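You operate a simulated robot arm through the tools that you are given. There is no shell and no other tool. Be economical: measure what you need, move in short steps, check, and stop when the job is done.

You run a simulated robot arm. Do the job below in one go: nothing can be reset, and whatever is moved stays where it is left.

## Task
Switch the parts wash off, move the green banded sleeve to the white tray and drain the tub.
Fine: switch off first; rest the lid on the blue mat, then back on.
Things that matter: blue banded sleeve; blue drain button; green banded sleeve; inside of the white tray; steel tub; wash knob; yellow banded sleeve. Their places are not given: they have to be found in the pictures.

Only the result counts: the job must be done as asked and must still hold three seconds after the hand-in. Knocking over, shifting, dropping, spilling or breaking anything else fails it. A push-on lid holds only when it is set on centred and level and pressed home; a screw cap is set on level and turned clockwise until tight.

## Robot
A 7-joint arm with a two-finger parallel gripper, fixed in place. Base frame: the origin is at the foot of the arm, x ahead of it, y to its left, z up; the work surface is at about z = 0. Units: mm, degrees, N and s.
With the tool pointing down near the work surface it reaches from about 240 to 620 mm from the base axis. Its first joint turns from -66.0 to 66.0 degrees. Payload 2.6 kg.
Tool frame: the origin (TCP) lies between the finger pads and is the grasp point; the fingertips stand 30 mm ahead of it; z points along the fingers, y is the line along which they close. The gripper opens to 94 mm. The fingers are 28 mm wide and 10 mm thick; the gripper's body (50 by 96 mm) begins 55 mm behind the TCP.
Orientation is told as [roll, pitch, yaw] about the base's x, y, z axes, in that order, counted from this pose: with the fingers straight down and closing along the base's y, the tool's x points along the base's -x, its y along +y and its z along -z.

## Interface
- The arm moves only by the tool arm_command. Its argument "moves" is a list that holds one entry, the list of rows, each a list of 6 numbers: the shift along the tool's x, y, z in mm, then the turn, a rotation vector about the tool's x, y, z in degrees. In form: [[[dx, dy, dz, wx, wy, wz], ...]]. A call has 1 to 10 rows; each row shifts and turns the commanded pose from where the row before left it, along the tool's axes as they then stand. "gripper" is the finger opening in mm, from 0 to 94, set as the call begins (left out, the last holds). Rows are played at 5 a second. More than 50 mm and 8.6 degrees between two rows, or a gripper value outside its range, and nothing of the call is played. Where a pose cannot be reached the arm comes as near as it can. A force on the tool above 40 N (or 10 N above the force at the start of the call, whichever is more), or a blocked arm, ends the call early, and 0.2 s more pass. The fingers move at their own pace (about 72 mm/s each) and stop on an object; they squeeze with about 22 N. The grip force told is the motor's: it shows also when the fingers shut on nothing. Time passes only in rows, and 0.2 s behind the last, so rows that do not move let the fingers close. It gives the time, the measured TCP pose, the force on the tool (base axes), the opening and the grip force at its end, in the units of the frame above (readings bear some noise), with the torque about the TCP (base axes, N m) and any sound that the robot's microphone picked up, and new pictures: "show" is both (left out), scene, wrist or none.
- Cameras (640 x 400 px; columns grow to the right, rows downward): "scene" is fixed at [25.4, 426.5, 555.7]; the picture's right is [-0.85, -0.52, 0.00], its down [-0.33, 0.55, -0.77] and it looks along [0.40, -0.65, -0.64] (base axes); focal length 361 px, centre (320, 200). "wrist" rides on the gripper at [76, 14, -102] in the tool frame; the picture's right is [-0.18, 0.98, 0.00], its down [-0.75, -0.14, -0.64] and it looks along [-0.63, -0.12, 0.77] (tool axes); focal length 243 px, centre (320, 200).
- locate(camera, pixels): for up to 12 pixels [column, row] of the newest picture of that camera ("zoom" is the newest enlarged one), the place [x, y, z] in the base frame of the surface seen there, good to about 2 mm. It takes no simulated time.
- inspect(camera, box): a new picture of the part [left, top, right, bottom] of that camera's present view, enlarged. It takes no simulated time.
- job_done(): hands the job in; it is judged then, once.

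Go step by step. Measure first, check grasps and placings, and put right what went wrong. The budget is 80 turns and 200 pictures, counting those below and the enlarged ones. Unless the task says otherwise, let go and move clear before handing in, and close with one line.

The tools are called after "Call:" by a JSON object that holds its "op" and its "data". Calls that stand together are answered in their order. arm_command: Moves the arm, as the interface text tells. Its arguments: {"type":"object","properties":{"moves":{"type":"array","items":{"type":"array","items":{"type":"array","items":{"type":"number"}}}},"gripper":{"type":"number"},"show":{"type":"string","enum":["both","scene","wrist","none"]}},"required":["moves"]} The other tools are called the same way: locate (camera, pixels) gives the place of the surface under pixels of a picture; inspect (camera, box) takes an enlarged picture of a part of a camera's view; job_done () hands the job in.

At the start:

```text
time: 0.0
tcp_pos: [293.8, 231.3, 324.7]
orientation: [0.0, 0.0, 0.0]
force: [0.1, -0.1, -0.3]
torque: [-0.04, -0.03, 0.02]
grip_width: 94.1
grip_force: 0.0
```

scene: 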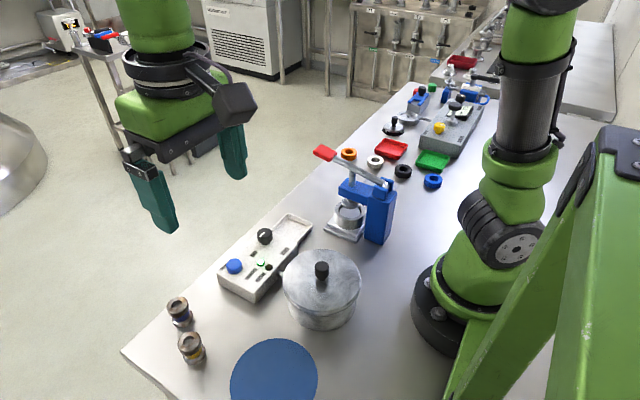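
wrist: 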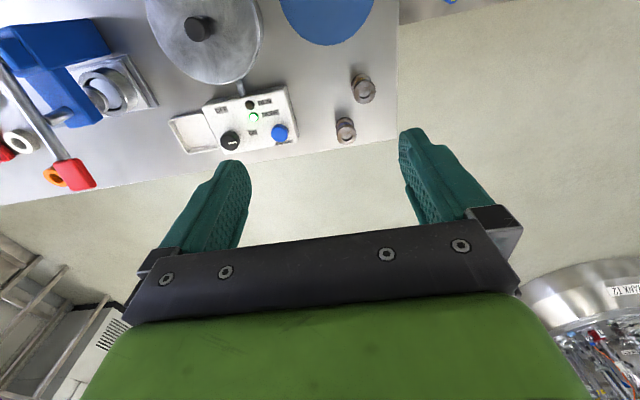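

The pictures show a control box (scene 265,255) with a knob and blue button, a lidded tub (320,285), a blue mat (275,375) and two sleeves (180,310; 190,347). I'll enlarge these areas first.

Call:
{"op": "inspect", "data": {"camera": "scene", "box": [140, 200, 380, 350]}}

Call:
{"op": "inspect", "data": {"camera": "wrist", "box": [140, 0, 400, 162]}}

Call:
{"op": "locate", "data": {"camera": "scene", "pixels": [[264, 236], [234, 266], [321, 268], [322, 278], [290, 232], [180, 302], [190, 340], [274, 372], [285, 285], [360, 283], [320, 252], [262, 263]]}}

Call:
{"op": "locate", "data": {"camera": "wrist", "pixels": [[230, 140], [280, 132], [198, 28], [190, 130], [363, 88], [345, 130], [325, 10], [160, 50], [262, 40], [205, 80], [254, 118], [177, 122]]}}

```text
2.67 times, centred on (260, 275) of scene
```

zoom: 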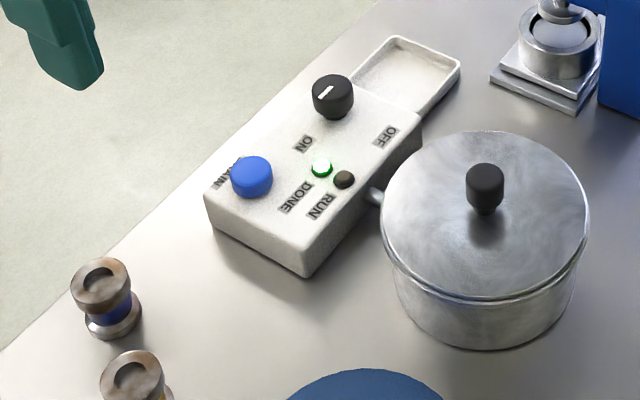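

```text
2.46 times, centred on (270, 81) of wrist
```

zoom: 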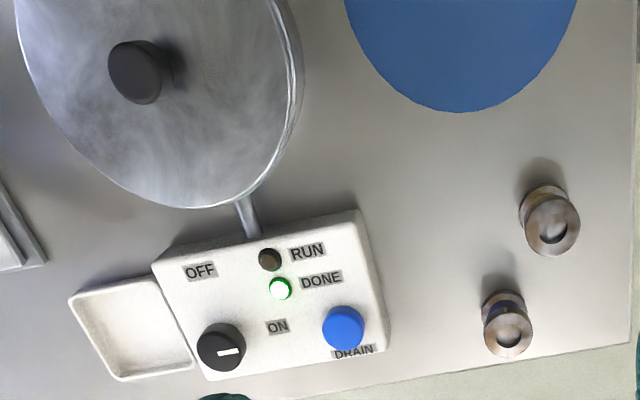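

```text
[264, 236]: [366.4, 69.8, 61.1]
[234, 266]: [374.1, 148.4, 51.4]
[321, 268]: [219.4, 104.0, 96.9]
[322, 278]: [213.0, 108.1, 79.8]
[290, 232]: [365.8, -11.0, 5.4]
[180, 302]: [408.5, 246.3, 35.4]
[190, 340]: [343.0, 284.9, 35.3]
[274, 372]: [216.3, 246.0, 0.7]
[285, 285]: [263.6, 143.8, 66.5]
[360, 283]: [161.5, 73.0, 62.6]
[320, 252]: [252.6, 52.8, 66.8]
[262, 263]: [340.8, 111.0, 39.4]
```

```text
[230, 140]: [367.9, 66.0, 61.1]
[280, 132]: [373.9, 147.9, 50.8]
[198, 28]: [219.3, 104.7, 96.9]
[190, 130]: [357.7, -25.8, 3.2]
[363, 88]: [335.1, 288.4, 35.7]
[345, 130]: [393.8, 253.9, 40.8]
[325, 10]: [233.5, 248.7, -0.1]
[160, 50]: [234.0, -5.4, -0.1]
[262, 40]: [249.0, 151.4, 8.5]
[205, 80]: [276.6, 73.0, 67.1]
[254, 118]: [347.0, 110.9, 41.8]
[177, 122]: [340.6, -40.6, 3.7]
```

The knob's mark points to ON; visible sleeves look blue and (probably) yellow, so the green one is likely in the tub. I'll look closer at the panel, knob and the second sleeve.

Call:
{"op": "inspect", "data": {"camera": "scene", "box": [160, 290, 224, 370]}}

Call:
{"op": "inspect", "data": {"camera": "wrist", "box": [160, 80, 304, 170]}}

Call:
{"op": "locate", "data": {"camera": "zoom", "pixels": [[180, 126], [520, 245], [340, 220], [310, 265], [310, 285], [330, 272], [535, 230], [10, 160], [90, 285], [128, 130], [400, 50], [60, 200]]}}

```text
5.00 times, centred on (192, 330) of scene
```

zoom: 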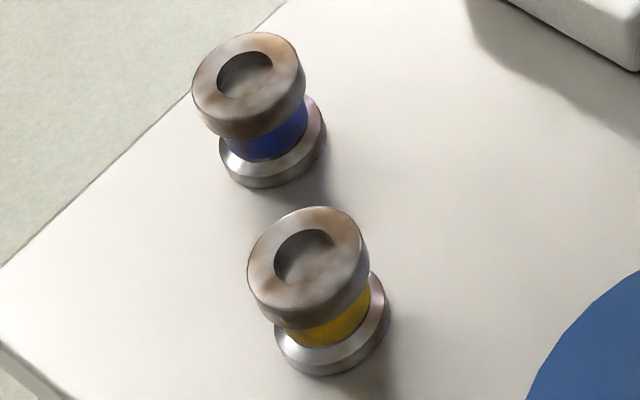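

```text
4.44 times, centred on (232, 125) of wrist
```

zoom: 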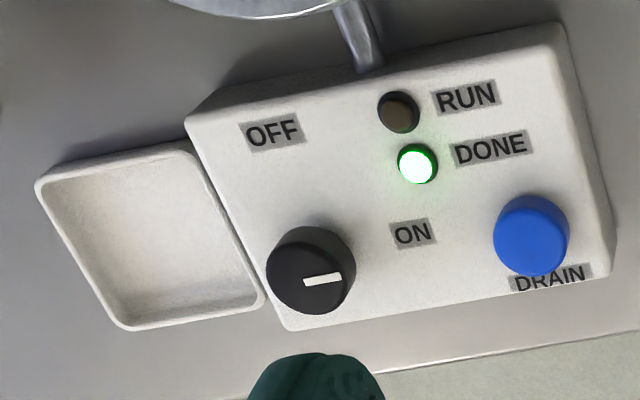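

```text
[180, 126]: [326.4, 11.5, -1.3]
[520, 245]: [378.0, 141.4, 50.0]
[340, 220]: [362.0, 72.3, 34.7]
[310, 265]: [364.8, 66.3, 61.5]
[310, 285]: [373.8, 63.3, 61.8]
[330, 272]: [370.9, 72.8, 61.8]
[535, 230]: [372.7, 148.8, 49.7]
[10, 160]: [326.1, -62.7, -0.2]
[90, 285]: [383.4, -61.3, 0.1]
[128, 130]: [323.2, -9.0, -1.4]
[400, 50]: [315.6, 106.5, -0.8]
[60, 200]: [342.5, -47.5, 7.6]
```

I need exact knob centre, label, tray and lid points.

Call:
{"op": "locate", "data": {"camera": "zoom", "pixels": [[272, 280], [340, 278], [306, 249], [306, 309], [322, 280], [412, 233], [273, 132], [150, 235], [195, 160], [50, 180], [255, 290], [125, 320]]}}

Call:
{"op": "locate", "data": {"camera": "scene", "pixels": [[315, 268], [328, 268], [321, 264], [321, 272], [321, 282], [310, 262], [340, 270], [258, 236], [271, 236], [264, 230], [264, 240], [231, 390]]}}

```text
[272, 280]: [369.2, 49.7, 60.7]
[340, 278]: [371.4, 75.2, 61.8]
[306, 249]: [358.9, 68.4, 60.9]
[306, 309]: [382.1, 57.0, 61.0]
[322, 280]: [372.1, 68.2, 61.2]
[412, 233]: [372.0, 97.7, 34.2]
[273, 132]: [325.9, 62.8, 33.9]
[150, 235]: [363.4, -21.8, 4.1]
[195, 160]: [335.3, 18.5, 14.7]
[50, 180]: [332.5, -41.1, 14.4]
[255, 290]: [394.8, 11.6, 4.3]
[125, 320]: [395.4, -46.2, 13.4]
```

```text
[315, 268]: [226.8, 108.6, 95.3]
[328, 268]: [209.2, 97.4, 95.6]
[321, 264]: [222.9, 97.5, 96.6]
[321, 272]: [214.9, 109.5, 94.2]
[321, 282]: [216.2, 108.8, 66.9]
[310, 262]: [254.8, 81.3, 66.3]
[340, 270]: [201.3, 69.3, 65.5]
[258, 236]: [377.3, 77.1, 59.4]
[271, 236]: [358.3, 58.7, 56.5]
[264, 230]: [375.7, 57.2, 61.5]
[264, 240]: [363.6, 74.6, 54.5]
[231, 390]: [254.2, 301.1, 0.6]
```

Knob centre is about (370.5, 62.5), top z 61, panel z 34, pointing +y (ON); OFF is at −x, so 90° counter‑clockwise from above. Moving above it, pre-turning the other way.

Call:
{"op": "arm_command", "data": {"moves": [[[-12.8, -28.1, 29.1, 0, 0, 0], [-12.8, -28.1, 29.1, 0, 0, 0], [-12.8, -28.1, 29.1, 0, 0, 0], [-12.8, -28.1, 29.1, 0, 0, 0], [-12.8, -28.1, 29.1, 0, 0, 0], [-12.7, -28.3, 29.2, 0, 0, 0], [0, 0, 0, 0, 0, 8.5], [0, 0, 0, 0, 0, 8.5], [0, 0, 0, 0, 0, 8.5], [0, 0, 0, 0, 0, 8.5]]], "gripper": 50}}

```text
time: 2.2
tcp_pos: [370.3, 61.3, 151.6]
orientation: [0.0, -0.1, -34.2]
force: [0.3, -0.3, 0.6]
torque: [0.0, -0.01, -0.01]
grip_width: 49.7
grip_force: 0.1
```

scene: 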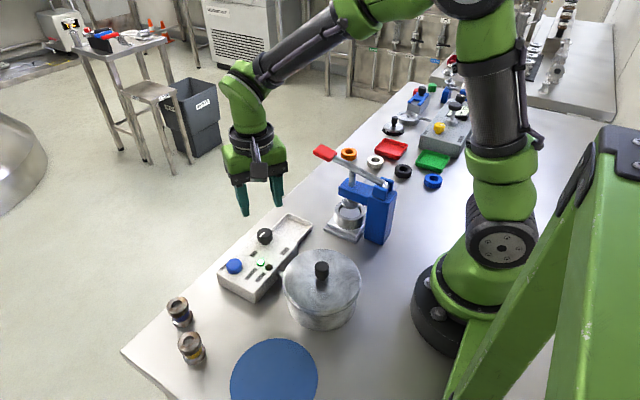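
wrist: 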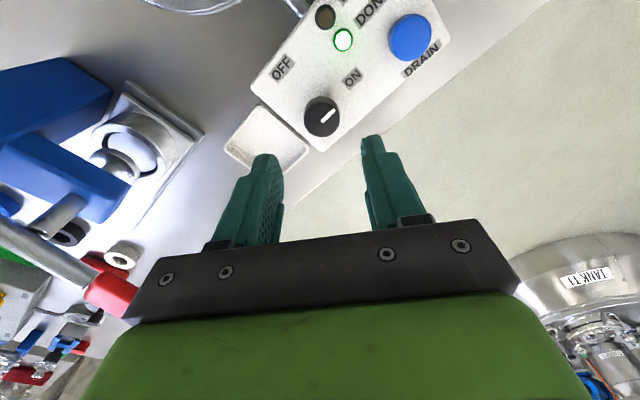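

TCP is above the knob at yaw −34; turning one more step and descending to z≈72.

Call:
{"op": "arm_command", "data": {"moves": [[[0, 0, 15, 0, 0, 8.5], [0, 0, 20, 0, 0, 0], [0, 0, 20, 0, 0, 0], [0, 0, 15, 0, 0, 0], [0, 0, 9, 0, 0, 0]]]}}

```text
time: 3.4
tcp_pos: [371.9, 61.3, 71.0]
orientation: [-0.1, 0.1, -42.7]
force: [-0.2, 0.3, 0.0]
torque: [0.02, -0.01, -0.03]
grip_width: 50.0
grip_force: 0.1
```

scene: 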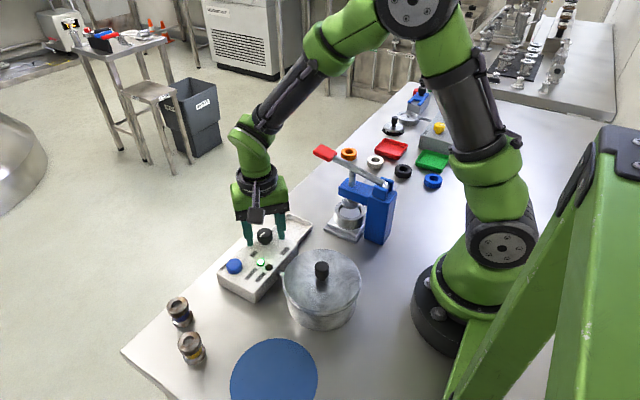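
wrist: 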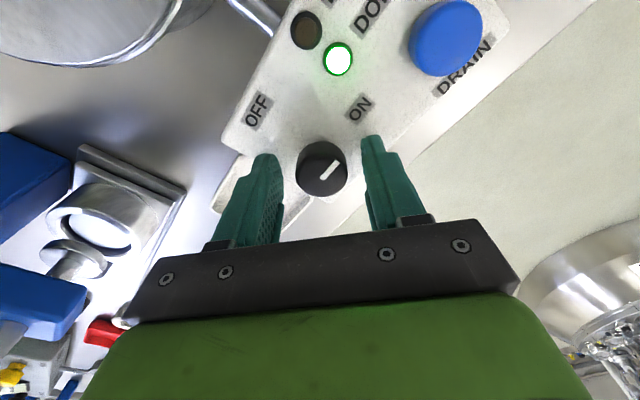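

The knob (320,168 wrist) is between the fingers; closing on it.

Call:
{"op": "arm_command", "data": {"moves": [[[0, 0, 0, 0, 0, 0], [0, 0, 0, 0, 0, 0], [0, 0, 0, 0, 0, 0]]], "gripper": 10, "show": "wrist"}}

```text
time: 4.2
tcp_pos: [371.6, 62.5, 70.9]
orientation: [0.0, 0.0, -42.4]
force: [8.4, 7.6, -8.6]
torque: [0.05, -0.21, -0.03]
grip_width: 28.7
grip_force: 45.2
```

wrist: 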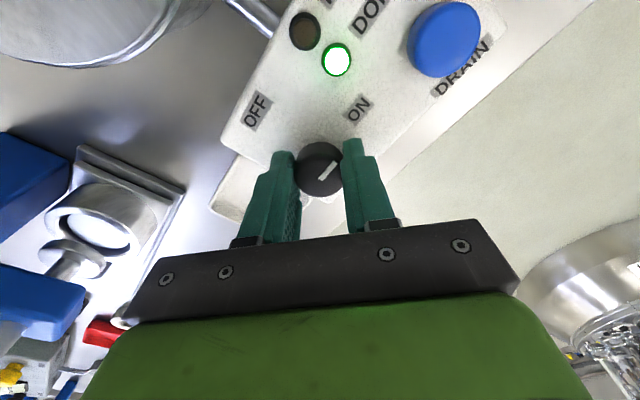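

Gripped at 28.7 mm with a small side load along the closing axis; shifting +1.5 mm to relieve and turning counter-clockwise.

Call:
{"op": "arm_command", "data": {"moves": [[[0, 1.5, 0, 0, 0, 0], [0, 0, 0, 0, 0, -8.5], [0, 0, 0, 0, 0, -8.5], [0, 0, 0, 0, 0, -8.5], [0, 0, 0, 0, 0, -8.5], [0, 0, 0, 0, 0, -8.5], [0, 0, 0, 0, 0, -8.5]]], "show": "wrist"}}

```text
time: 5.8
tcp_pos: [371.8, 61.4, 71.5]
orientation: [0.1, 0.3, 8.7]
force: [6.8, 1.2, -30.0]
torque: [0.02, -0.56, -0.03]
grip_width: 28.9
grip_force: 45.1
```

wrist: 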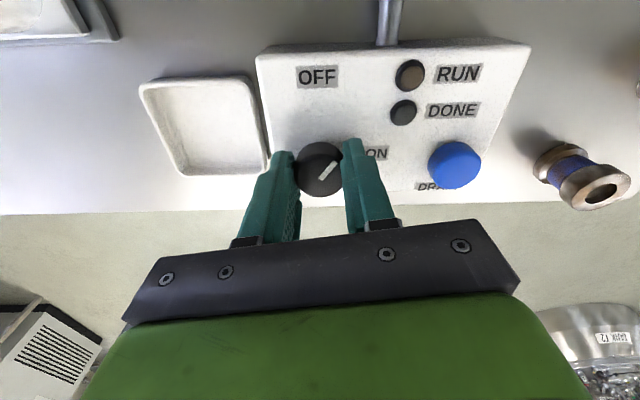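

Knob has turned about 51° and the DONE lamp went out; the downward load suggests a slight upward pull, so I lower 1 mm and continue.

Call:
{"op": "arm_command", "data": {"moves": [[[0, 0, 1, 0, 0, -8], [0, 0, 0, 0, 0, -8], [0, 0, 0, 0, 0, -8], [0, 0, 0, 0, 0, -8], [0, 0, 0, 0, 0, -7]]], "show": "wrist"}}

```text
time: 7.0
tcp_pos: [372.1, 60.7, 71.0]
orientation: [0.0, 0.0, 47.3]
force: [-0.4, -2.1, -9.4]
torque: [-0.04, -0.05, -0.94]
grip_width: 28.8
grip_force: 45.7
```

wrist: 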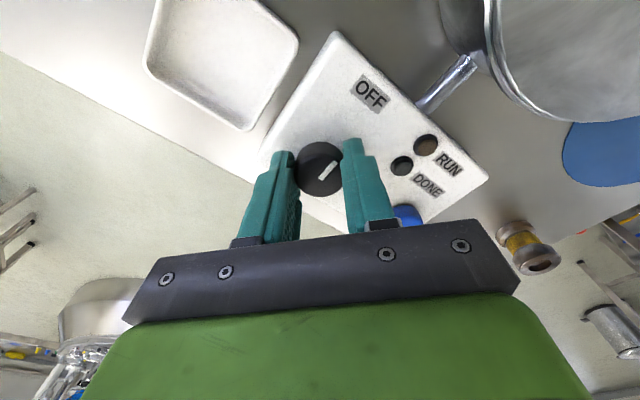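

Turned ~90° and a −0.94 N·m torque shows the stop. Releasing and lifting to check.

Call:
{"op": "arm_command", "data": {"moves": [[[0, 0, 0, 0, 0, 2], [0, 0, 0, 0, 0, 0], [0, 0, 0, 0, 0, 0], [0, 0, -20, 0, 0, 0], [0, 0, -40, 0, 0, 0], [0, 0, -40, 0, 0, 0]]], "gripper": 60}}

```text
time: 8.4
tcp_pos: [372.5, 61.7, 173.5]
orientation: [0.1, -0.1, 45.5]
force: [-0.2, -0.5, 0.8]
torque: [0.0, 0.0, -0.05]
grip_width: 59.9
grip_force: 0.0
```

scene: 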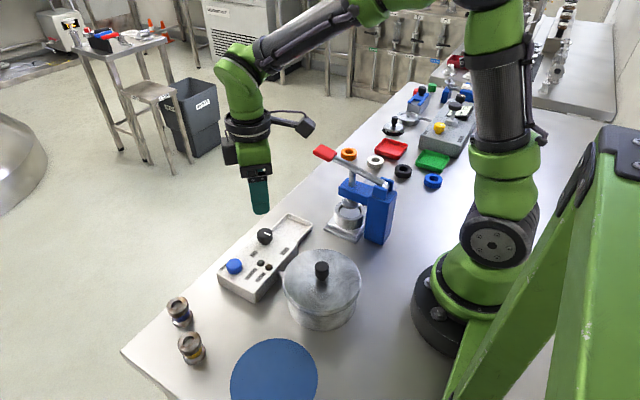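
wrist: 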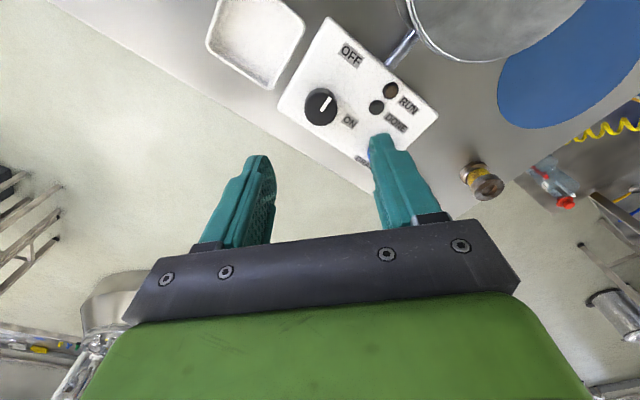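

Knob mark now points to OFF and both lamps are out. Next: go over the lid knob (≈219,104,97), with yaw back to 0.

Call:
{"op": "arm_command", "data": {"moves": [[[0, 0, 0, 0, 0, 8.5], [0, 0, 0, 0, 0, 8.5], [0, 0, 0, 0, 0, 8.5], [0, 0, 0, 0, 0, 8.5], [0, 0, 0, 0, 0, 8.5], [0, 0, 0, 0, 0, 3], [38.5, 10.6, 5.9, 0, 0, 0], [38.5, 10.6, 5.9, 0, 0, 0], [38.5, 10.6, 5.9, 0, 0, 0], [38.5, 10.6, 5.9, 0, 0, 0]]], "gripper": 50}}

Call:
{"op": "locate", "data": {"camera": "scene", "pixels": [[232, 380], [317, 380], [274, 341], [315, 268], [328, 268], [322, 263], [321, 273], [284, 283], [361, 283], [322, 250], [245, 350], [303, 350]]}}

```text
time: 10.6
tcp_pos: [217.4, 103.7, 148.5]
orientation: [0.0, 0.0, -0.2]
force: [0.3, 0.0, -0.5]
torque: [-0.01, -0.01, 0.02]
grip_width: 49.9
grip_force: 0.0
```

scene: 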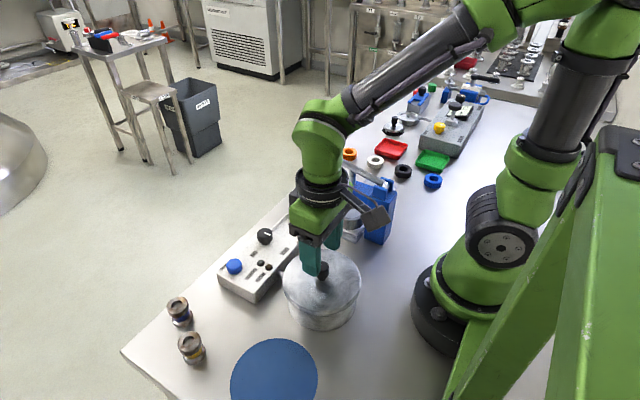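
wrist: 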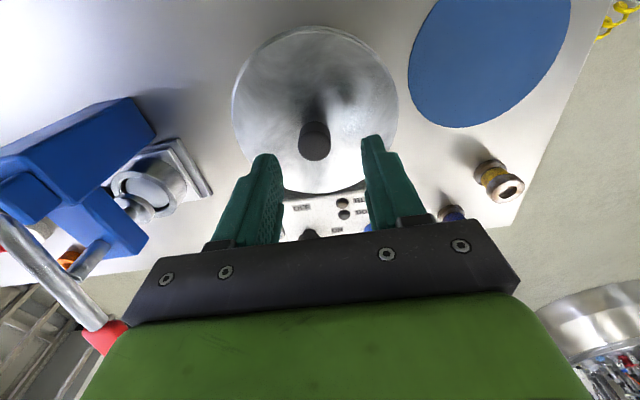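

```text
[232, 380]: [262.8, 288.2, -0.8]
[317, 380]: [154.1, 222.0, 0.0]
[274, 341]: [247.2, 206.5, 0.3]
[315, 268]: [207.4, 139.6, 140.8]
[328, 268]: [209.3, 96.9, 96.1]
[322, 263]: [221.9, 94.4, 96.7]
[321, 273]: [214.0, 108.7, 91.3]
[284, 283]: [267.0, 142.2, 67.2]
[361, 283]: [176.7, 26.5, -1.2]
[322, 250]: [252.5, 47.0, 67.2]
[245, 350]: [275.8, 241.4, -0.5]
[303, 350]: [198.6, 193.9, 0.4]
```

Lid knob appears at wrist (313,140). Measuring knob, lid edge and mat edge from the wrist view for precise centring.

Call:
{"op": "locate", "data": {"camera": "wrist", "pixels": [[299, 140], [329, 140], [314, 124], [314, 140], [234, 110], [395, 110], [310, 30], [418, 40], [448, 125], [570, 10], [500, 118], [480, 50]]}}

Call:
{"op": "inspect", "data": {"camera": "wrist", "box": [220, 20, 420, 200]}}

```text
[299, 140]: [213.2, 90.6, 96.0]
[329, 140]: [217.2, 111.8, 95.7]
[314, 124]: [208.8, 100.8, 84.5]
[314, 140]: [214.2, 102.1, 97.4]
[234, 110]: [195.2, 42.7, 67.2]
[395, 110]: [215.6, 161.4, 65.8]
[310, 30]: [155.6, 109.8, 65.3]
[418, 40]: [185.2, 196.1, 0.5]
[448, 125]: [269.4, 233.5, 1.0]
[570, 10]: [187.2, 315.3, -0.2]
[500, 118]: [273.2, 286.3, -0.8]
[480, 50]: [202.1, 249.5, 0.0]
```

```text
2.22 times, centred on (320, 110) of wrist
```

zoom: 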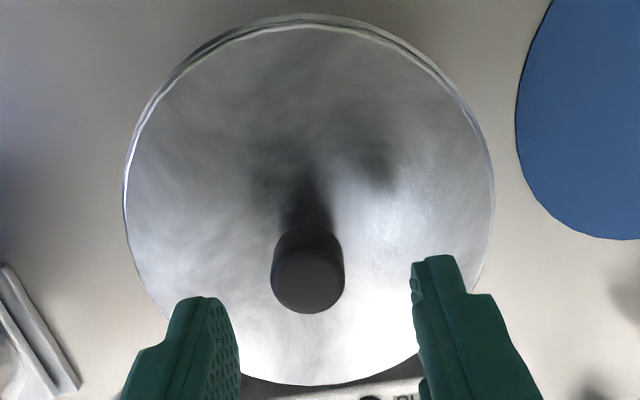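

Call:
{"op": "locate", "data": {"camera": "zoom", "pixels": [[308, 280], [308, 250], [308, 310], [273, 280], [343, 280], [126, 200], [493, 200], [305, 28], [305, 383], [170, 90], [445, 75], [440, 345]]}}

```text
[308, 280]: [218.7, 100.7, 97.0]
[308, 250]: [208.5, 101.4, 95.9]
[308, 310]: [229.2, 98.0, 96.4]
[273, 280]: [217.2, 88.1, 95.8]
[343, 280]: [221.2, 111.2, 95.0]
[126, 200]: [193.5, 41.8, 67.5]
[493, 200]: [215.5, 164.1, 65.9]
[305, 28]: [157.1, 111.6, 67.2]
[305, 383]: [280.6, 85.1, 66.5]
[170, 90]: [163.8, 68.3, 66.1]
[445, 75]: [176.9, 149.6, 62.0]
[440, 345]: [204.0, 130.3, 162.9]
```

Knob centre ≈ (219,100.5), diameter ~22, top z 96.5. Descending to z≈101.

Call:
{"op": "arm_command", "data": {"moves": [[[-1.6, -3.2, 16, 0, 0, 0], [0, 0, 16, 0, 0, 0], [0, 0, 15, 0, 0, 0], [0, 0, 0, 0, 0, 0]]], "show": "wrist"}}

Call:
{"op": "arm_command", "data": {"moves": [[[0, 0, 0, 0, 0, 0], [0, 0, 0, 0, 0, 0], [0, 0, 0, 0, 0, 0]]], "gripper": 8}}

```text
time: 11.6
tcp_pos: [220.8, 101.3, 100.7]
orientation: [-0.1, 0.0, 0.0]
force: [-0.2, 0.3, -0.3]
torque: [0.02, -0.01, 0.01]
grip_width: 49.8
grip_force: 0.0
```

wrist: 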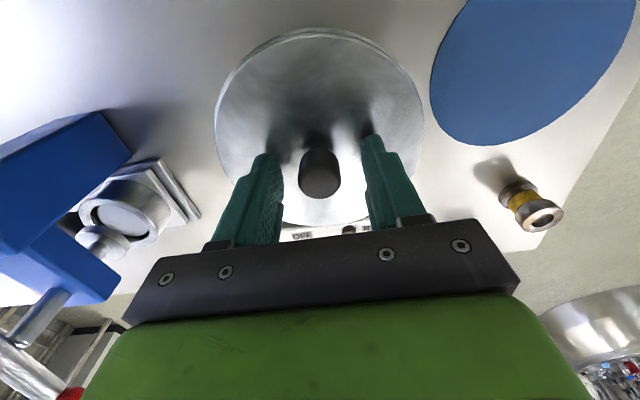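

```text
time: 12.4
tcp_pos: [219.6, 99.9, 101.3]
orientation: [-0.1, 0.0, -0.1]
force: [-0.3, -0.4, 0.4]
torque: [-0.01, 0.0, -0.01]
grip_width: 23.2
grip_force: 21.7
heard: snap
```

scene: 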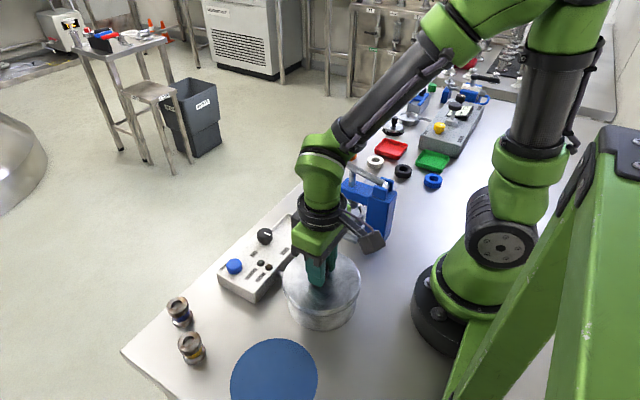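
wrist: 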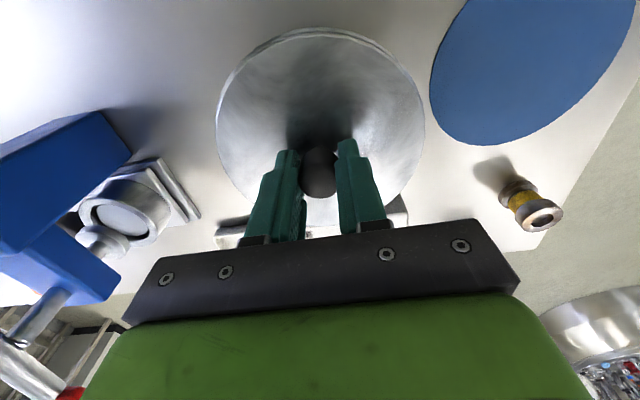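

Gripped at 23 mm, with a "snap" heard (the lid's catch, likely). Lifting slowly to check lid comes alone.

Call:
{"op": "arm_command", "data": {"moves": [[[0, 0, -5, 0, 0, 0], [0, 0, -10, 0, 0, 0], [0, 0, -15, 0, 0, 0], [0, 0, -20, 0, 0, 0], [0, 0, 0, 0, 0, 0]]]}}

```text
time: 13.6
tcp_pos: [218.4, 100.0, 150.7]
orientation: [0.0, 0.0, 0.0]
force: [-0.5, 0.0, -1.2]
torque: [0.01, -0.01, 0.0]
grip_width: 23.3
grip_force: 21.6
```

scene: 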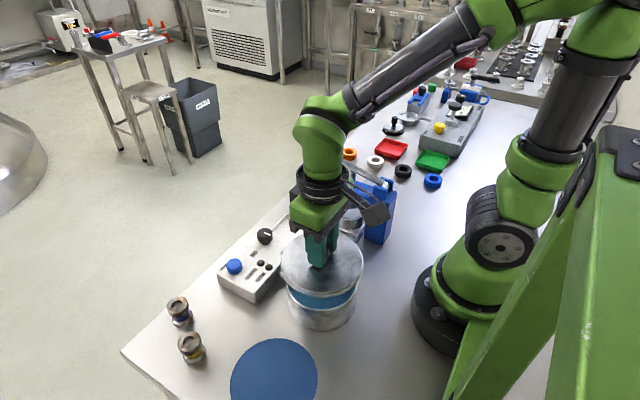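
wrist: 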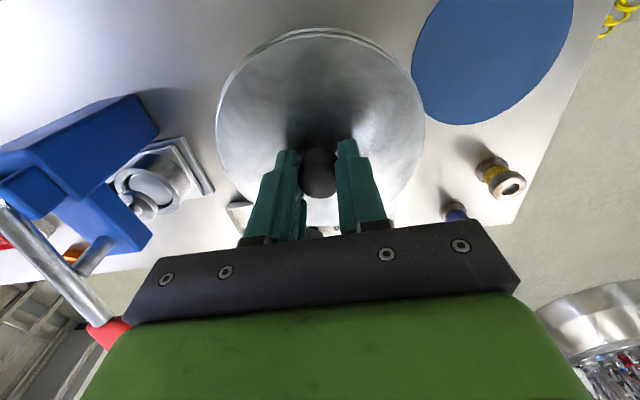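

Lid lifted freely (−1.2 N), the tub stayed. Carrying to over the mat (centre ≈ 212,257).

Call:
{"op": "arm_command", "data": {"moves": [[[1.6, 39.2, 0, 0, 0, 0], [1.6, 39.2, 0, 0, 0, 0], [1.6, 39.2, 0, 0, 0, 0], [1.6, 39.2, 0, 0, 0, 0], [0, 0, 30, 0, 0, 0], [0, 0, 30, 0, 0, 0], [0, 0, 0, 0, 0, 0]]]}}

```text
time: 15.2
tcp_pos: [213.6, 258.6, 89.8]
orientation: [0.0, 0.0, 0.0]
force: [0.3, -0.7, -1.7]
torque: [0.0, 0.0, 0.01]
grip_width: 23.3
grip_force: 22.1
```

scene: 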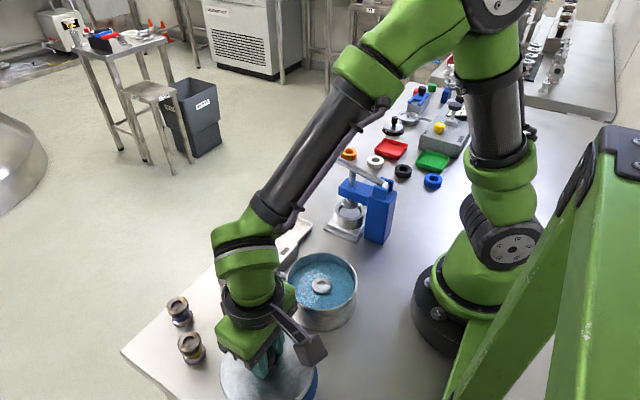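
wrist: 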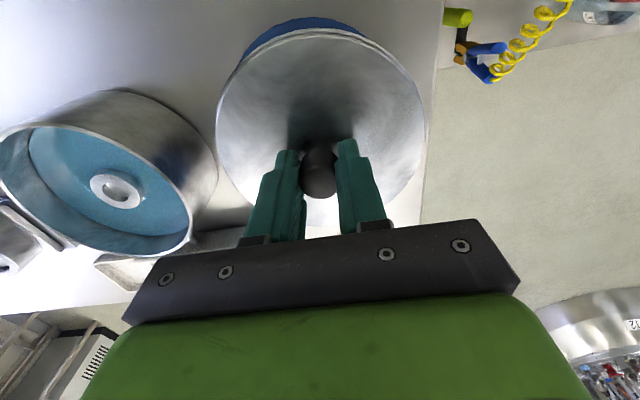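

The green sleeve candidate is in the tub in liquid (wrist 117,190). Lid is over the mat; descending until contact.

Call:
{"op": "arm_command", "data": {"moves": [[[1, 0, 20, 0, 0, 0], [0, 0, 15, 0, 0, 0], [0, 0, 5, 0, 0, 0], [0, 0, 3, 0, 0, 0], [0, 0, 0, 0, 0, 0]]], "show": "scene"}}

```text
time: 16.4
tcp_pos: [211.3, 257.1, 45.8]
orientation: [0.0, -0.1, 0.1]
force: [-0.4, 0.3, -1.3]
torque: [0.03, 0.0, -0.04]
grip_width: 23.4
grip_force: 21.9
```

scene: 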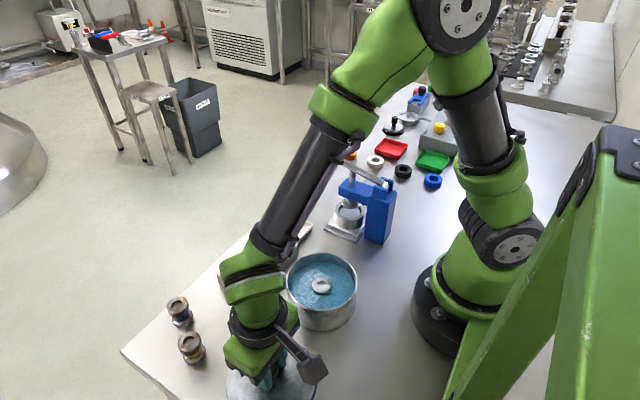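

No contact yet; continuing in small steps.

Call:
{"op": "arm_command", "data": {"moves": [[[0, 0, 2, 0, 0, 0], [0, 0, 2, 0, 0, 0], [0, 0, 1.5, 0, 0, 0], [0, 0, 0, 0, 0, 0]]], "show": "none"}}

Call:
{"op": "arm_command", "data": {"moves": [[[0, 0, 1, 0, 0, 0], [0, 0, 1, 0, 0, 0], [0, 0, 0, 0, 0, 0]]], "show": "none"}}

```text
time: 17.4
tcp_pos: [212.8, 259.3, 42.9]
orientation: [0.2, -0.2, 0.1]
force: [1.1, -5.8, 27.3]
torque: [-0.35, -0.05, 0.01]
grip_width: 23.5
grip_force: 21.8
```

```text
time: 18.2
tcp_pos: [212.6, 258.9, 41.4]
orientation: [0.1, -0.2, 0.0]
force: [3.4, -3.2, 39.3]
torque: [-0.56, -0.01, 0.04]
grip_width: 24.0
grip_force: 22.7
```

Contact at z≈42–43. Unloading a little, then releasing and rising.

Call:
{"op": "arm_command", "data": {"moves": [[[0, 0, -3, 0, 0, 0], [0, 0, 0, 0, 0, 0]]], "show": "none"}}

Call:
{"op": "arm_command", "data": {"moves": [[[0, 0, 0, 0, 0, 0], [0, 0, 0, 0, 0, 0], [0, 0, -10, 0, 0, 0], [0, 0, -40, 0, 0, 0], [0, 0, -45, 0, 0, 0], [0, 0, -45, 0, 0, 0], [0, -35, 0, 0, 0, 0], [0, -35, 0, 0, 0, 0]]], "gripper": 55}}

```text
time: 18.8
tcp_pos: [210.7, 256.9, 42.0]
orientation: [-0.2, 0.2, 0.1]
force: [2.5, 2.1, -2.8]
torque: [0.09, -0.04, 0.08]
grip_width: 23.3
grip_force: 22.3
```

```text
time: 20.6
tcp_pos: [211.6, 185.3, 181.0]
orientation: [0.0, 0.0, 0.0]
force: [0.0, 0.4, 0.4]
torque: [0.02, 0.0, 0.0]
grip_width: 55.1
grip_force: 0.1
```

scene: 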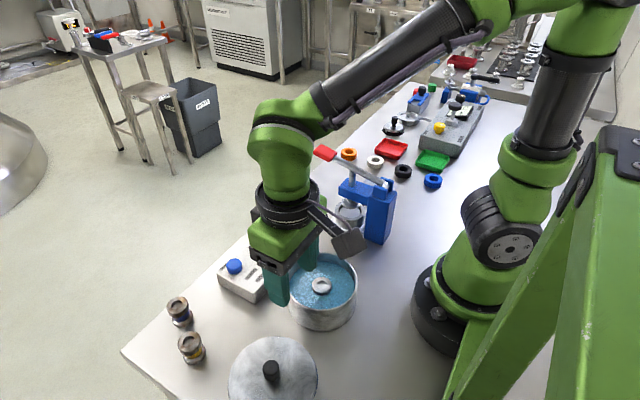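
wrist: 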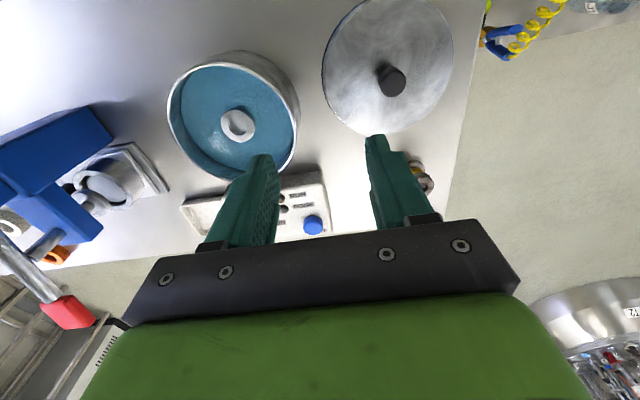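

Lid rests on the mat (scene 273,370). Now inspecting the sleeve in the tub.

Call:
{"op": "inspect", "data": {"camera": "scene", "box": [280, 245, 368, 335]}}

Call:
{"op": "inspect", "data": {"camera": "wrist", "box": [150, 40, 310, 190]}}

Call:
{"op": "locate", "data": {"camera": "zoom", "pixels": [[345, 225], [280, 225], [415, 225], [345, 175], [345, 275], [210, 160], [420, 150], [345, 350], [75, 175], [345, 30], [590, 260], [345, 225]]}}

Call:
{"op": "locate", "data": {"camera": "wrist", "pixels": [[392, 81], [325, 60], [452, 60], [415, 130], [340, 110], [438, 110]]}}

```text
4.44 times, centred on (324, 290) of scene
```

zoom: 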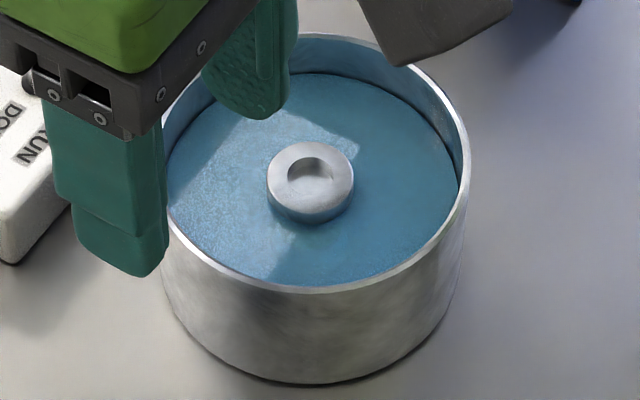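

```text
2.67 times, centred on (230, 115) of wrist
```

zoom: 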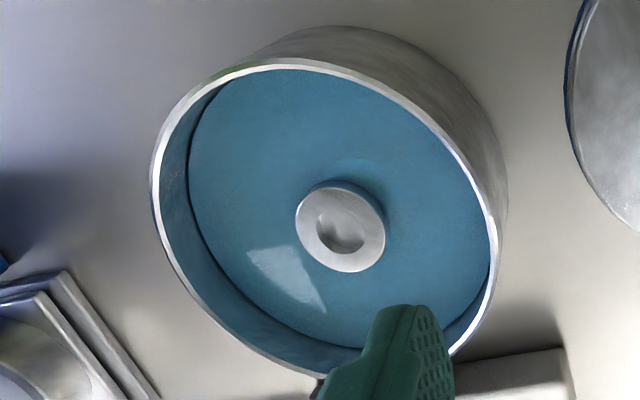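

```text
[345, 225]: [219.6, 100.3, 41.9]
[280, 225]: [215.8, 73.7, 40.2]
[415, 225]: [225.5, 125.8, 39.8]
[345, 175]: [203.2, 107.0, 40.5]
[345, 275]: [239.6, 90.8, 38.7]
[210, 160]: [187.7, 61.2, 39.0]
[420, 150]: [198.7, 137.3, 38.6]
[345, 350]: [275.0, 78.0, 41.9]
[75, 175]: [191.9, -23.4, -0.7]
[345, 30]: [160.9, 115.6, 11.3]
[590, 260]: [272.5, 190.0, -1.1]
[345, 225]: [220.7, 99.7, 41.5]
```

```text
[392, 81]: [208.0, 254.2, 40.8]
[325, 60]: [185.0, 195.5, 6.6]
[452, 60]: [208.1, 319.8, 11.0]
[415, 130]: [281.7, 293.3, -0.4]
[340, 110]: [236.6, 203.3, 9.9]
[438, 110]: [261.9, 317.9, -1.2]
```

The sleeve stands upright near the tub centre. Measuring its rim precisely.

Call:
{"op": "locate", "data": {"camera": "zoom", "pixels": [[299, 222], [383, 238], [340, 192], [335, 268], [310, 205], [372, 260], [372, 205], [310, 255], [395, 190], [250, 230]]}}

Call:
{"op": "locate", "data": {"camera": "scene", "pixels": [[313, 284], [330, 284], [321, 278], [320, 290], [272, 366]]}}

```text
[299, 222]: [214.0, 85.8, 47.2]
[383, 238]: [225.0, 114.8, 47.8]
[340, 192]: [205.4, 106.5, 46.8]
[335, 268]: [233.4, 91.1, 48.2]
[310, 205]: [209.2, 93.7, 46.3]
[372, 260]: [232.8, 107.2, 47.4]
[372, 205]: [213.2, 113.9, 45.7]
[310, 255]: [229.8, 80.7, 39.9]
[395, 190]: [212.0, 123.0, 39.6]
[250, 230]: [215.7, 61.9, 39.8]
```

```text
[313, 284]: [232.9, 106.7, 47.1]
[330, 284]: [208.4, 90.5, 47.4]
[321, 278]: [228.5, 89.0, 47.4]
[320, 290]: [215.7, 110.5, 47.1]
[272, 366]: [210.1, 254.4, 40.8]
```

Sleeve centre ≈ (220, 99.8), top z 47, dia ≈32. Moving above it.

Call:
{"op": "arm_command", "data": {"moves": [[[-2.8, -28.5, 0, 0, 0, 0], [-2.8, -28.5, 0, 0, 0, 0], [-2.8, -28.5, 0, 0, 0, 0], [0, 0, 40, 0, 0, 0], [0, 0, 41, 0, 0, 0], [0, 0, 0, 0, 0, 0]]], "gripper": 60}}

```text
time: 22.0
tcp_pos: [220.9, 101.0, 102.4]
orientation: [0.0, 0.0, 0.0]
force: [-0.2, -0.9, -0.1]
torque: [0.01, -0.01, -0.03]
grip_width: 60.0
grip_force: 0.1
```

scene: 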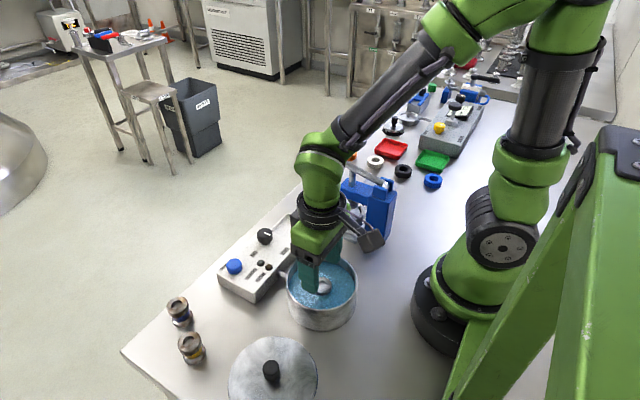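
wrist: 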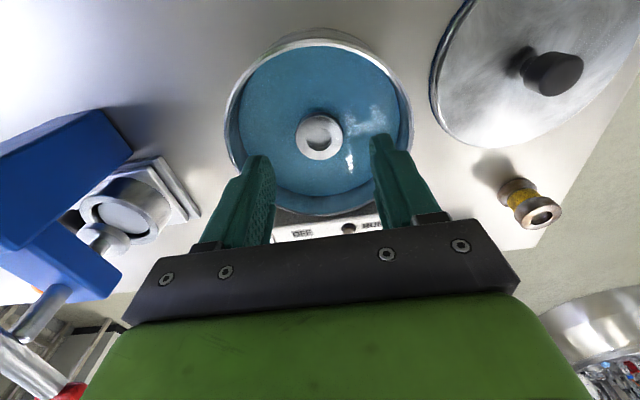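

Aligned; descending to z≈52 then closing.

Call:
{"op": "arm_command", "data": {"moves": [[[0.7, -0.8, 20, 0, 0, 0], [0, 0, 15, 0, 0, 0], [0, 0, 10, 0, 0, 0], [0, 0, 4, 0, 0, 0], [0, 0, 0, 0, 0, 0]]], "show": "wrist"}}

Call:
{"op": "arm_command", "data": {"moves": [[[0, 0, 0, 0, 0, 0], [0, 0, 0, 0, 0, 0], [0, 0, 0, 0, 0, 0]]], "gripper": 22, "show": "wrist"}}

```text
time: 23.2
tcp_pos: [221.2, 99.5, 52.5]
orientation: [0.0, 0.0, 0.0]
force: [0.1, 0.6, -0.1]
torque: [-0.01, 0.02, -0.05]
grip_width: 59.9
grip_force: 0.1
```

wrist: 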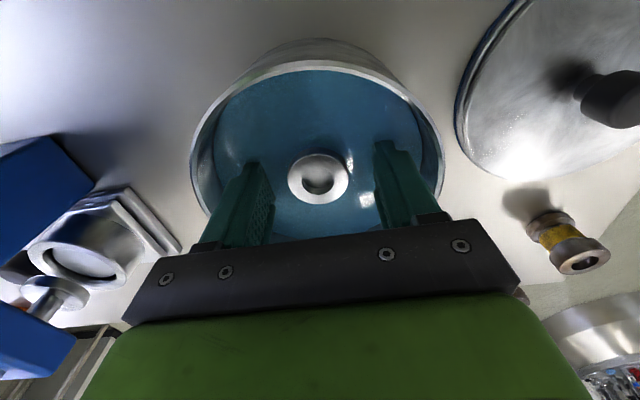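

```text
time: 24.0
tcp_pos: [219.6, 100.9, 53.3]
orientation: [0.0, 0.0, 0.0]
force: [0.3, -0.7, 0.7]
torque: [-0.03, -0.04, 0.04]
grip_width: 32.9
grip_force: 22.0
```

wrist: 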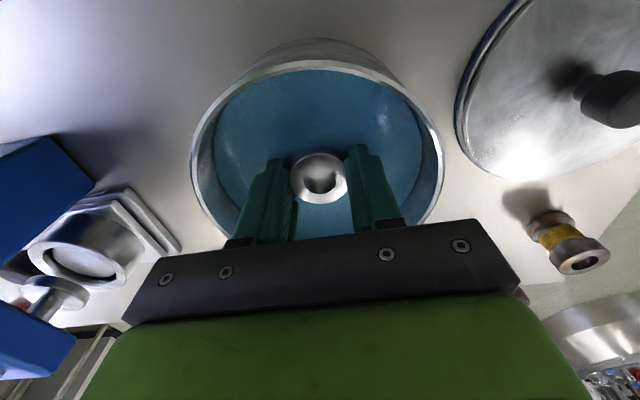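

Gripped at 32.9 mm. Lifting straight up and checking the band colour; holding over the tub a moment to let it drip.

Call:
{"op": "arm_command", "data": {"moves": [[[0, 0, -10, 0, 0, 0], [0, 0, -20, 0, 0, 0], [0, 0, -30, 0, 0, 0], [0, 0, -35, 0, 0, 0], [0, 0, 0, 0, 0, 0], [0, 0, 0, 0, 0, 0], [0, 0, 0, 0, 0, 0], [0, 0, 0, 0, 0, 0]]]}}

Call:
{"op": "inspect", "data": {"camera": "scene", "box": [275, 210, 375, 335]}}

```text
time: 25.8
tcp_pos: [219.6, 101.6, 148.2]
orientation: [0.0, 0.0, 0.0]
force: [0.3, -1.4, -1.2]
torque: [-0.02, -0.02, 0.01]
grip_width: 32.9
grip_force: 21.7
```

scene: 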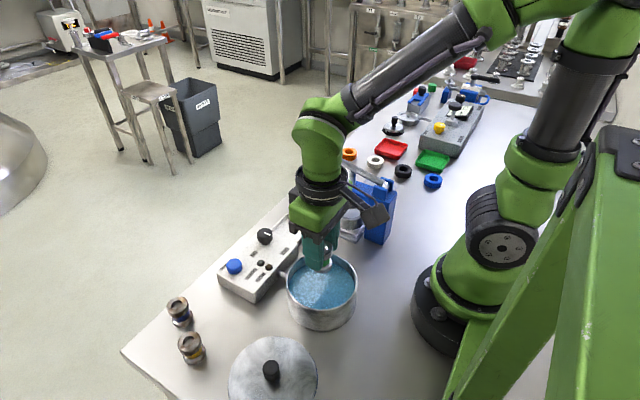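
wrist: 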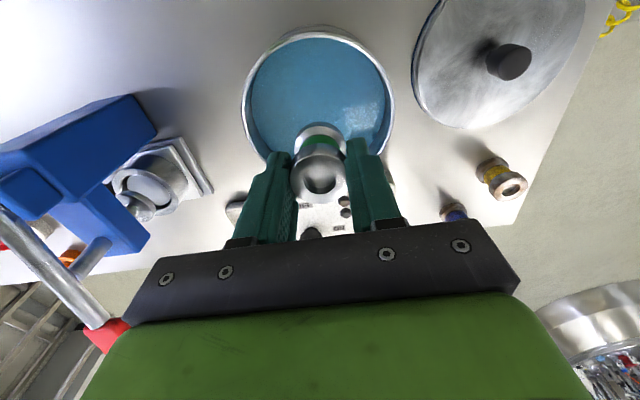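

```text
3.20 times, centred on (325, 272) of scene
```

zoom: 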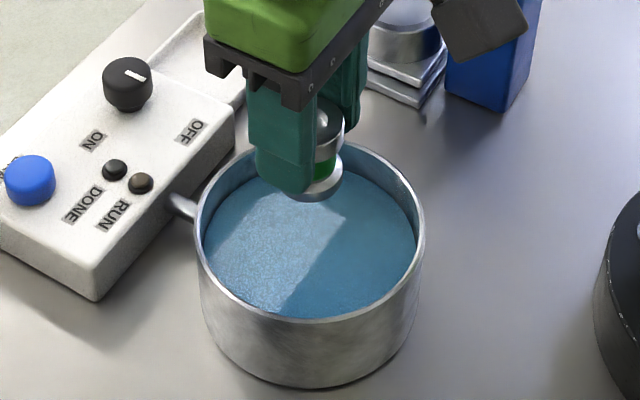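

Green band confirmed. Before carrying to the tray (centre ≈ 363,−21), checking the blue press's location and height near the path.

Call:
{"op": "locate", "data": {"camera": "scene", "pixels": [[325, 152], [388, 182], [365, 183], [350, 170], [345, 205], [375, 240], [330, 232], [385, 215], [300, 222], [310, 240]]}}

Call:
{"op": "locate", "data": {"camera": "wrist", "pixels": [[100, 335], [50, 265], [130, 105], [40, 150], [130, 250], [150, 180], [200, 185], [15, 175], [235, 205]]}}

```text
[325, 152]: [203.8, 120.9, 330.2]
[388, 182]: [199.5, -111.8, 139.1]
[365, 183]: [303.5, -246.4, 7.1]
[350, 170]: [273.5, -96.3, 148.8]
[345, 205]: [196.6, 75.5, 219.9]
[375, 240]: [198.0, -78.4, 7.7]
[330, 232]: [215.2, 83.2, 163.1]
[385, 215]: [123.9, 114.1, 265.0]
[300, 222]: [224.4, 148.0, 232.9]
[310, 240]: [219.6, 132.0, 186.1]
```

```text
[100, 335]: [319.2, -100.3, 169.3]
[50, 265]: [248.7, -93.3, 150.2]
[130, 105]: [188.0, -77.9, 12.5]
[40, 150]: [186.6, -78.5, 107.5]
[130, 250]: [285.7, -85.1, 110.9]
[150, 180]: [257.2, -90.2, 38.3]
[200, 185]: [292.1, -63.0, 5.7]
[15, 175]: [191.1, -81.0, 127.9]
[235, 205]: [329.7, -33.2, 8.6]
```

The press lever's red handle is about (320,−100,170), ~18 mm clear of the gripper at the tray. Moving above the tray at height and then rechecking.

Call:
{"op": "arm_command", "data": {"moves": [[[-36, -28, 0, 0, 0, 0], [-36, -28, 0, 0, 0, 0], [-36, -28, 0, 0, 0, 0], [-36, -28, 0, 0, 0, 0], [0, 0, 0, 0, 0, 0]]]}}

```text
time: 27.0
tcp_pos: [364.9, -12.4, 147.1]
orientation: [0.1, 0.0, 0.0]
force: [-0.1, -1.1, -1.2]
torque: [-0.03, -0.01, 0.01]
grip_width: 33.0
grip_force: 22.2
```

scene: 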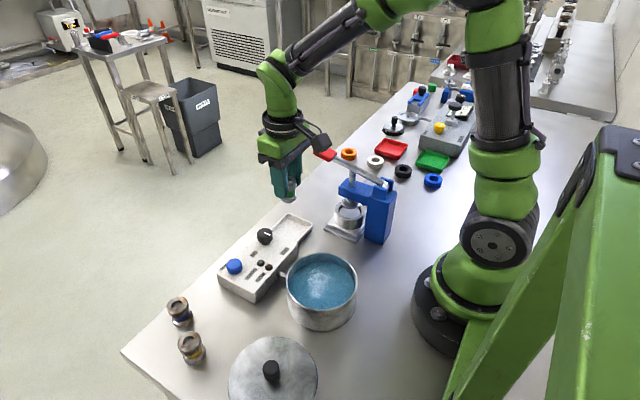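
wrist: 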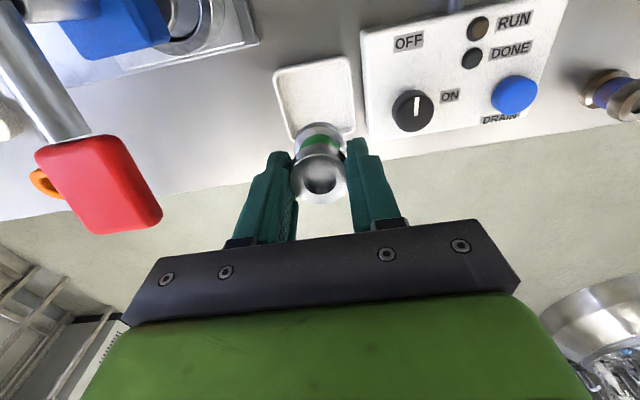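

Call:
{"op": "locate", "data": {"camera": "wrist", "pixels": [[125, 145], [155, 215], [95, 225], [284, 75], [346, 62], [290, 128], [352, 120], [315, 95], [340, 90], [290, 90], [366, 60], [372, 130]]}}

```text
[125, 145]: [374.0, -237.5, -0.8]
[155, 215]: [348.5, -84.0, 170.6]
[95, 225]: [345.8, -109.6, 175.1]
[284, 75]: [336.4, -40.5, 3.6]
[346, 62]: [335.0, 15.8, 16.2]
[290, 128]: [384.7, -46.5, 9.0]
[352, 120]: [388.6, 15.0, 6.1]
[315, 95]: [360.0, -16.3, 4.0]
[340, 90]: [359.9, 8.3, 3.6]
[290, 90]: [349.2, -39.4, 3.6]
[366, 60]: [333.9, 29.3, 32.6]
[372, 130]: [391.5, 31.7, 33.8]
```

Tray interior: x 333–392, y −42…12, floor 3.6; panel edge y≈28; handle edge y −84. Placing at (363,−15): descending to near contact (~z 51).

Call:
{"op": "arm_command", "data": {"moves": [[[2, -2.5, 30, 0, 0, 0], [0, 0, 30, 0, 0, 0], [0, 0, 20, 0, 0, 0], [0, 0, 10, 0, 0, 0], [0, 0, 3, 0, 0, 0], [0, 0, 0, 0, 0, 0]]], "show": "wrist"}}

Call:
{"op": "arm_command", "data": {"moves": [[[0, 0, 1.5, 0, 0, 0], [0, 0, 1.5, 0, 0, 0], [0, 0, 0, 0, 0, 0]]], "show": "none"}}

```text
time: 28.4
tcp_pos: [361.4, -14.0, 55.6]
orientation: [0.0, -0.1, 0.0]
force: [-0.8, -1.3, -1.7]
torque: [0.0, 0.01, 0.02]
grip_width: 33.1
grip_force: 21.8
```

wrist: 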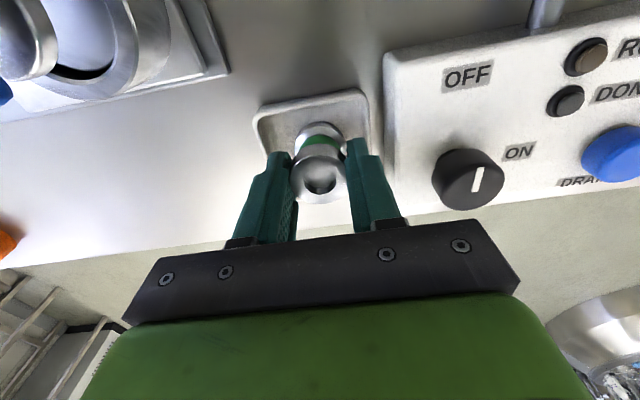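

```text
time: 29.2
tcp_pos: [361.9, -13.0, 52.1]
orientation: [0.0, -0.1, 0.0]
force: [-4.0, 1.0, 14.2]
torque: [0.03, 0.2, 0.01]
grip_width: 33.2
grip_force: 21.6
```

Contact (14 N) at z≈52. Easing off 1 mm and releasing to 46 mm, then rising.

Call:
{"op": "arm_command", "data": {"moves": [[[0, 0, -1, 0, 0, 0], [0, 0, 0, 0, 0, 0]]], "show": "none"}}

Call:
{"op": "arm_command", "data": {"moves": [[[0, 0, 0, 0, 0, 0], [0, 0, 0, 0, 0, 0], [0, 0, -10, 0, 0, 0], [0, 0, -30, 0, 0, 0], [0, 0, -45, 0, 0, 0], [0, 10, -20, 0, 0, 0]]], "gripper": 46}}

```text
time: 29.8
tcp_pos: [360.5, -13.4, 51.6]
orientation: [0.0, 0.0, 0.0]
force: [-0.9, 0.1, -1.2]
torque: [0.0, 0.03, 0.0]
grip_width: 33.1
grip_force: 22.3
```

```text
time: 31.2
tcp_pos: [362.5, -3.5, 157.9]
orientation: [0.0, 0.0, 0.0]
force: [0.2, -1.2, -0.2]
torque: [-0.01, 0.02, 0.0]
grip_width: 45.9
grip_force: 0.1
```

scene: 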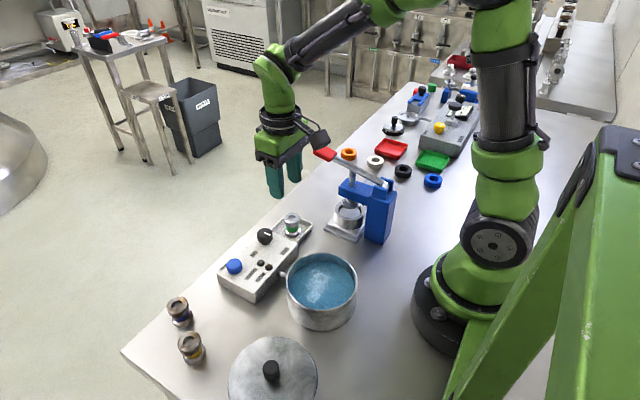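
wrist: 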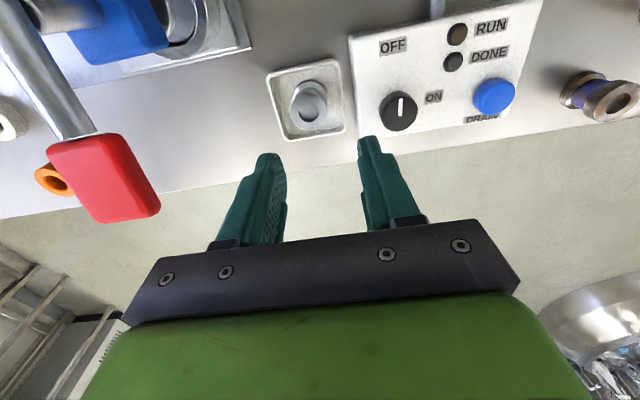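

Sleeve stands in the tray. Now going above the blue button (≈374,148,51) with closed fingers.

Call:
{"op": "arm_command", "data": {"moves": [[[-2.9, 38, 0, 0, 0, 0], [-2.9, 38, 0, 0, 0, 0], [-2.9, 38, 0, 0, 0, 0], [-2.9, 37.5, 0, 0, 0, 0], [0, 0, 30, 0, 0, 0], [0, 0, 20, 0, 0, 0], [0, 0, 0, 0, 0, 0]]], "gripper": 0}}

Call:
{"op": "locate", "data": {"camera": "wrist", "pixels": [[318, 140], [318, 150], [318, 160], [318, 130]]}}

```text
time: 32.8
tcp_pos: [371.1, 148.4, 108.3]
orientation: [0.0, 0.0, 0.0]
force: [0.6, 0.1, -0.7]
torque: [0.03, -0.04, 0.0]
grip_width: 0.1
grip_force: 21.6
```

scene: 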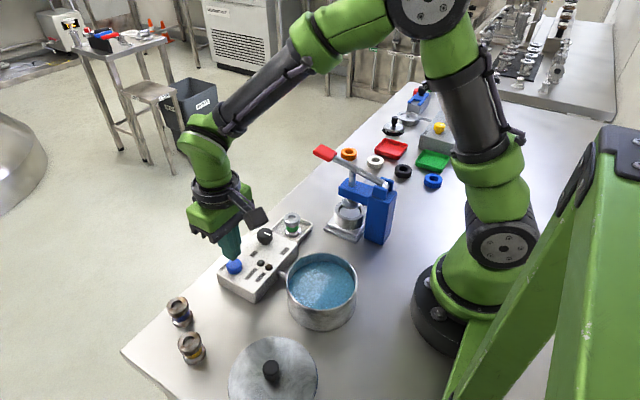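
wrist: 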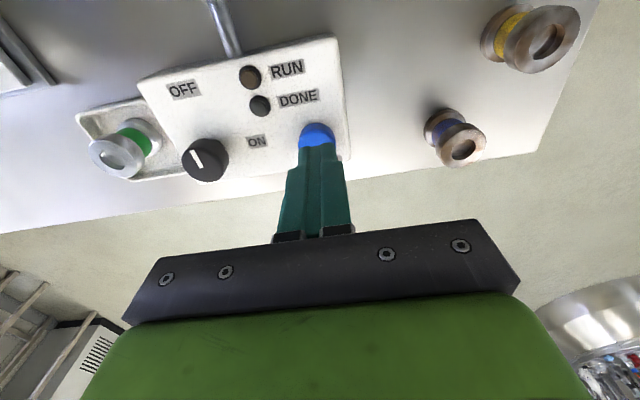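

```text
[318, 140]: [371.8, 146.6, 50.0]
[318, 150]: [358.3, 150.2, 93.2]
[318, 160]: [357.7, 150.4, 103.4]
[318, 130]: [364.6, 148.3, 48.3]
```

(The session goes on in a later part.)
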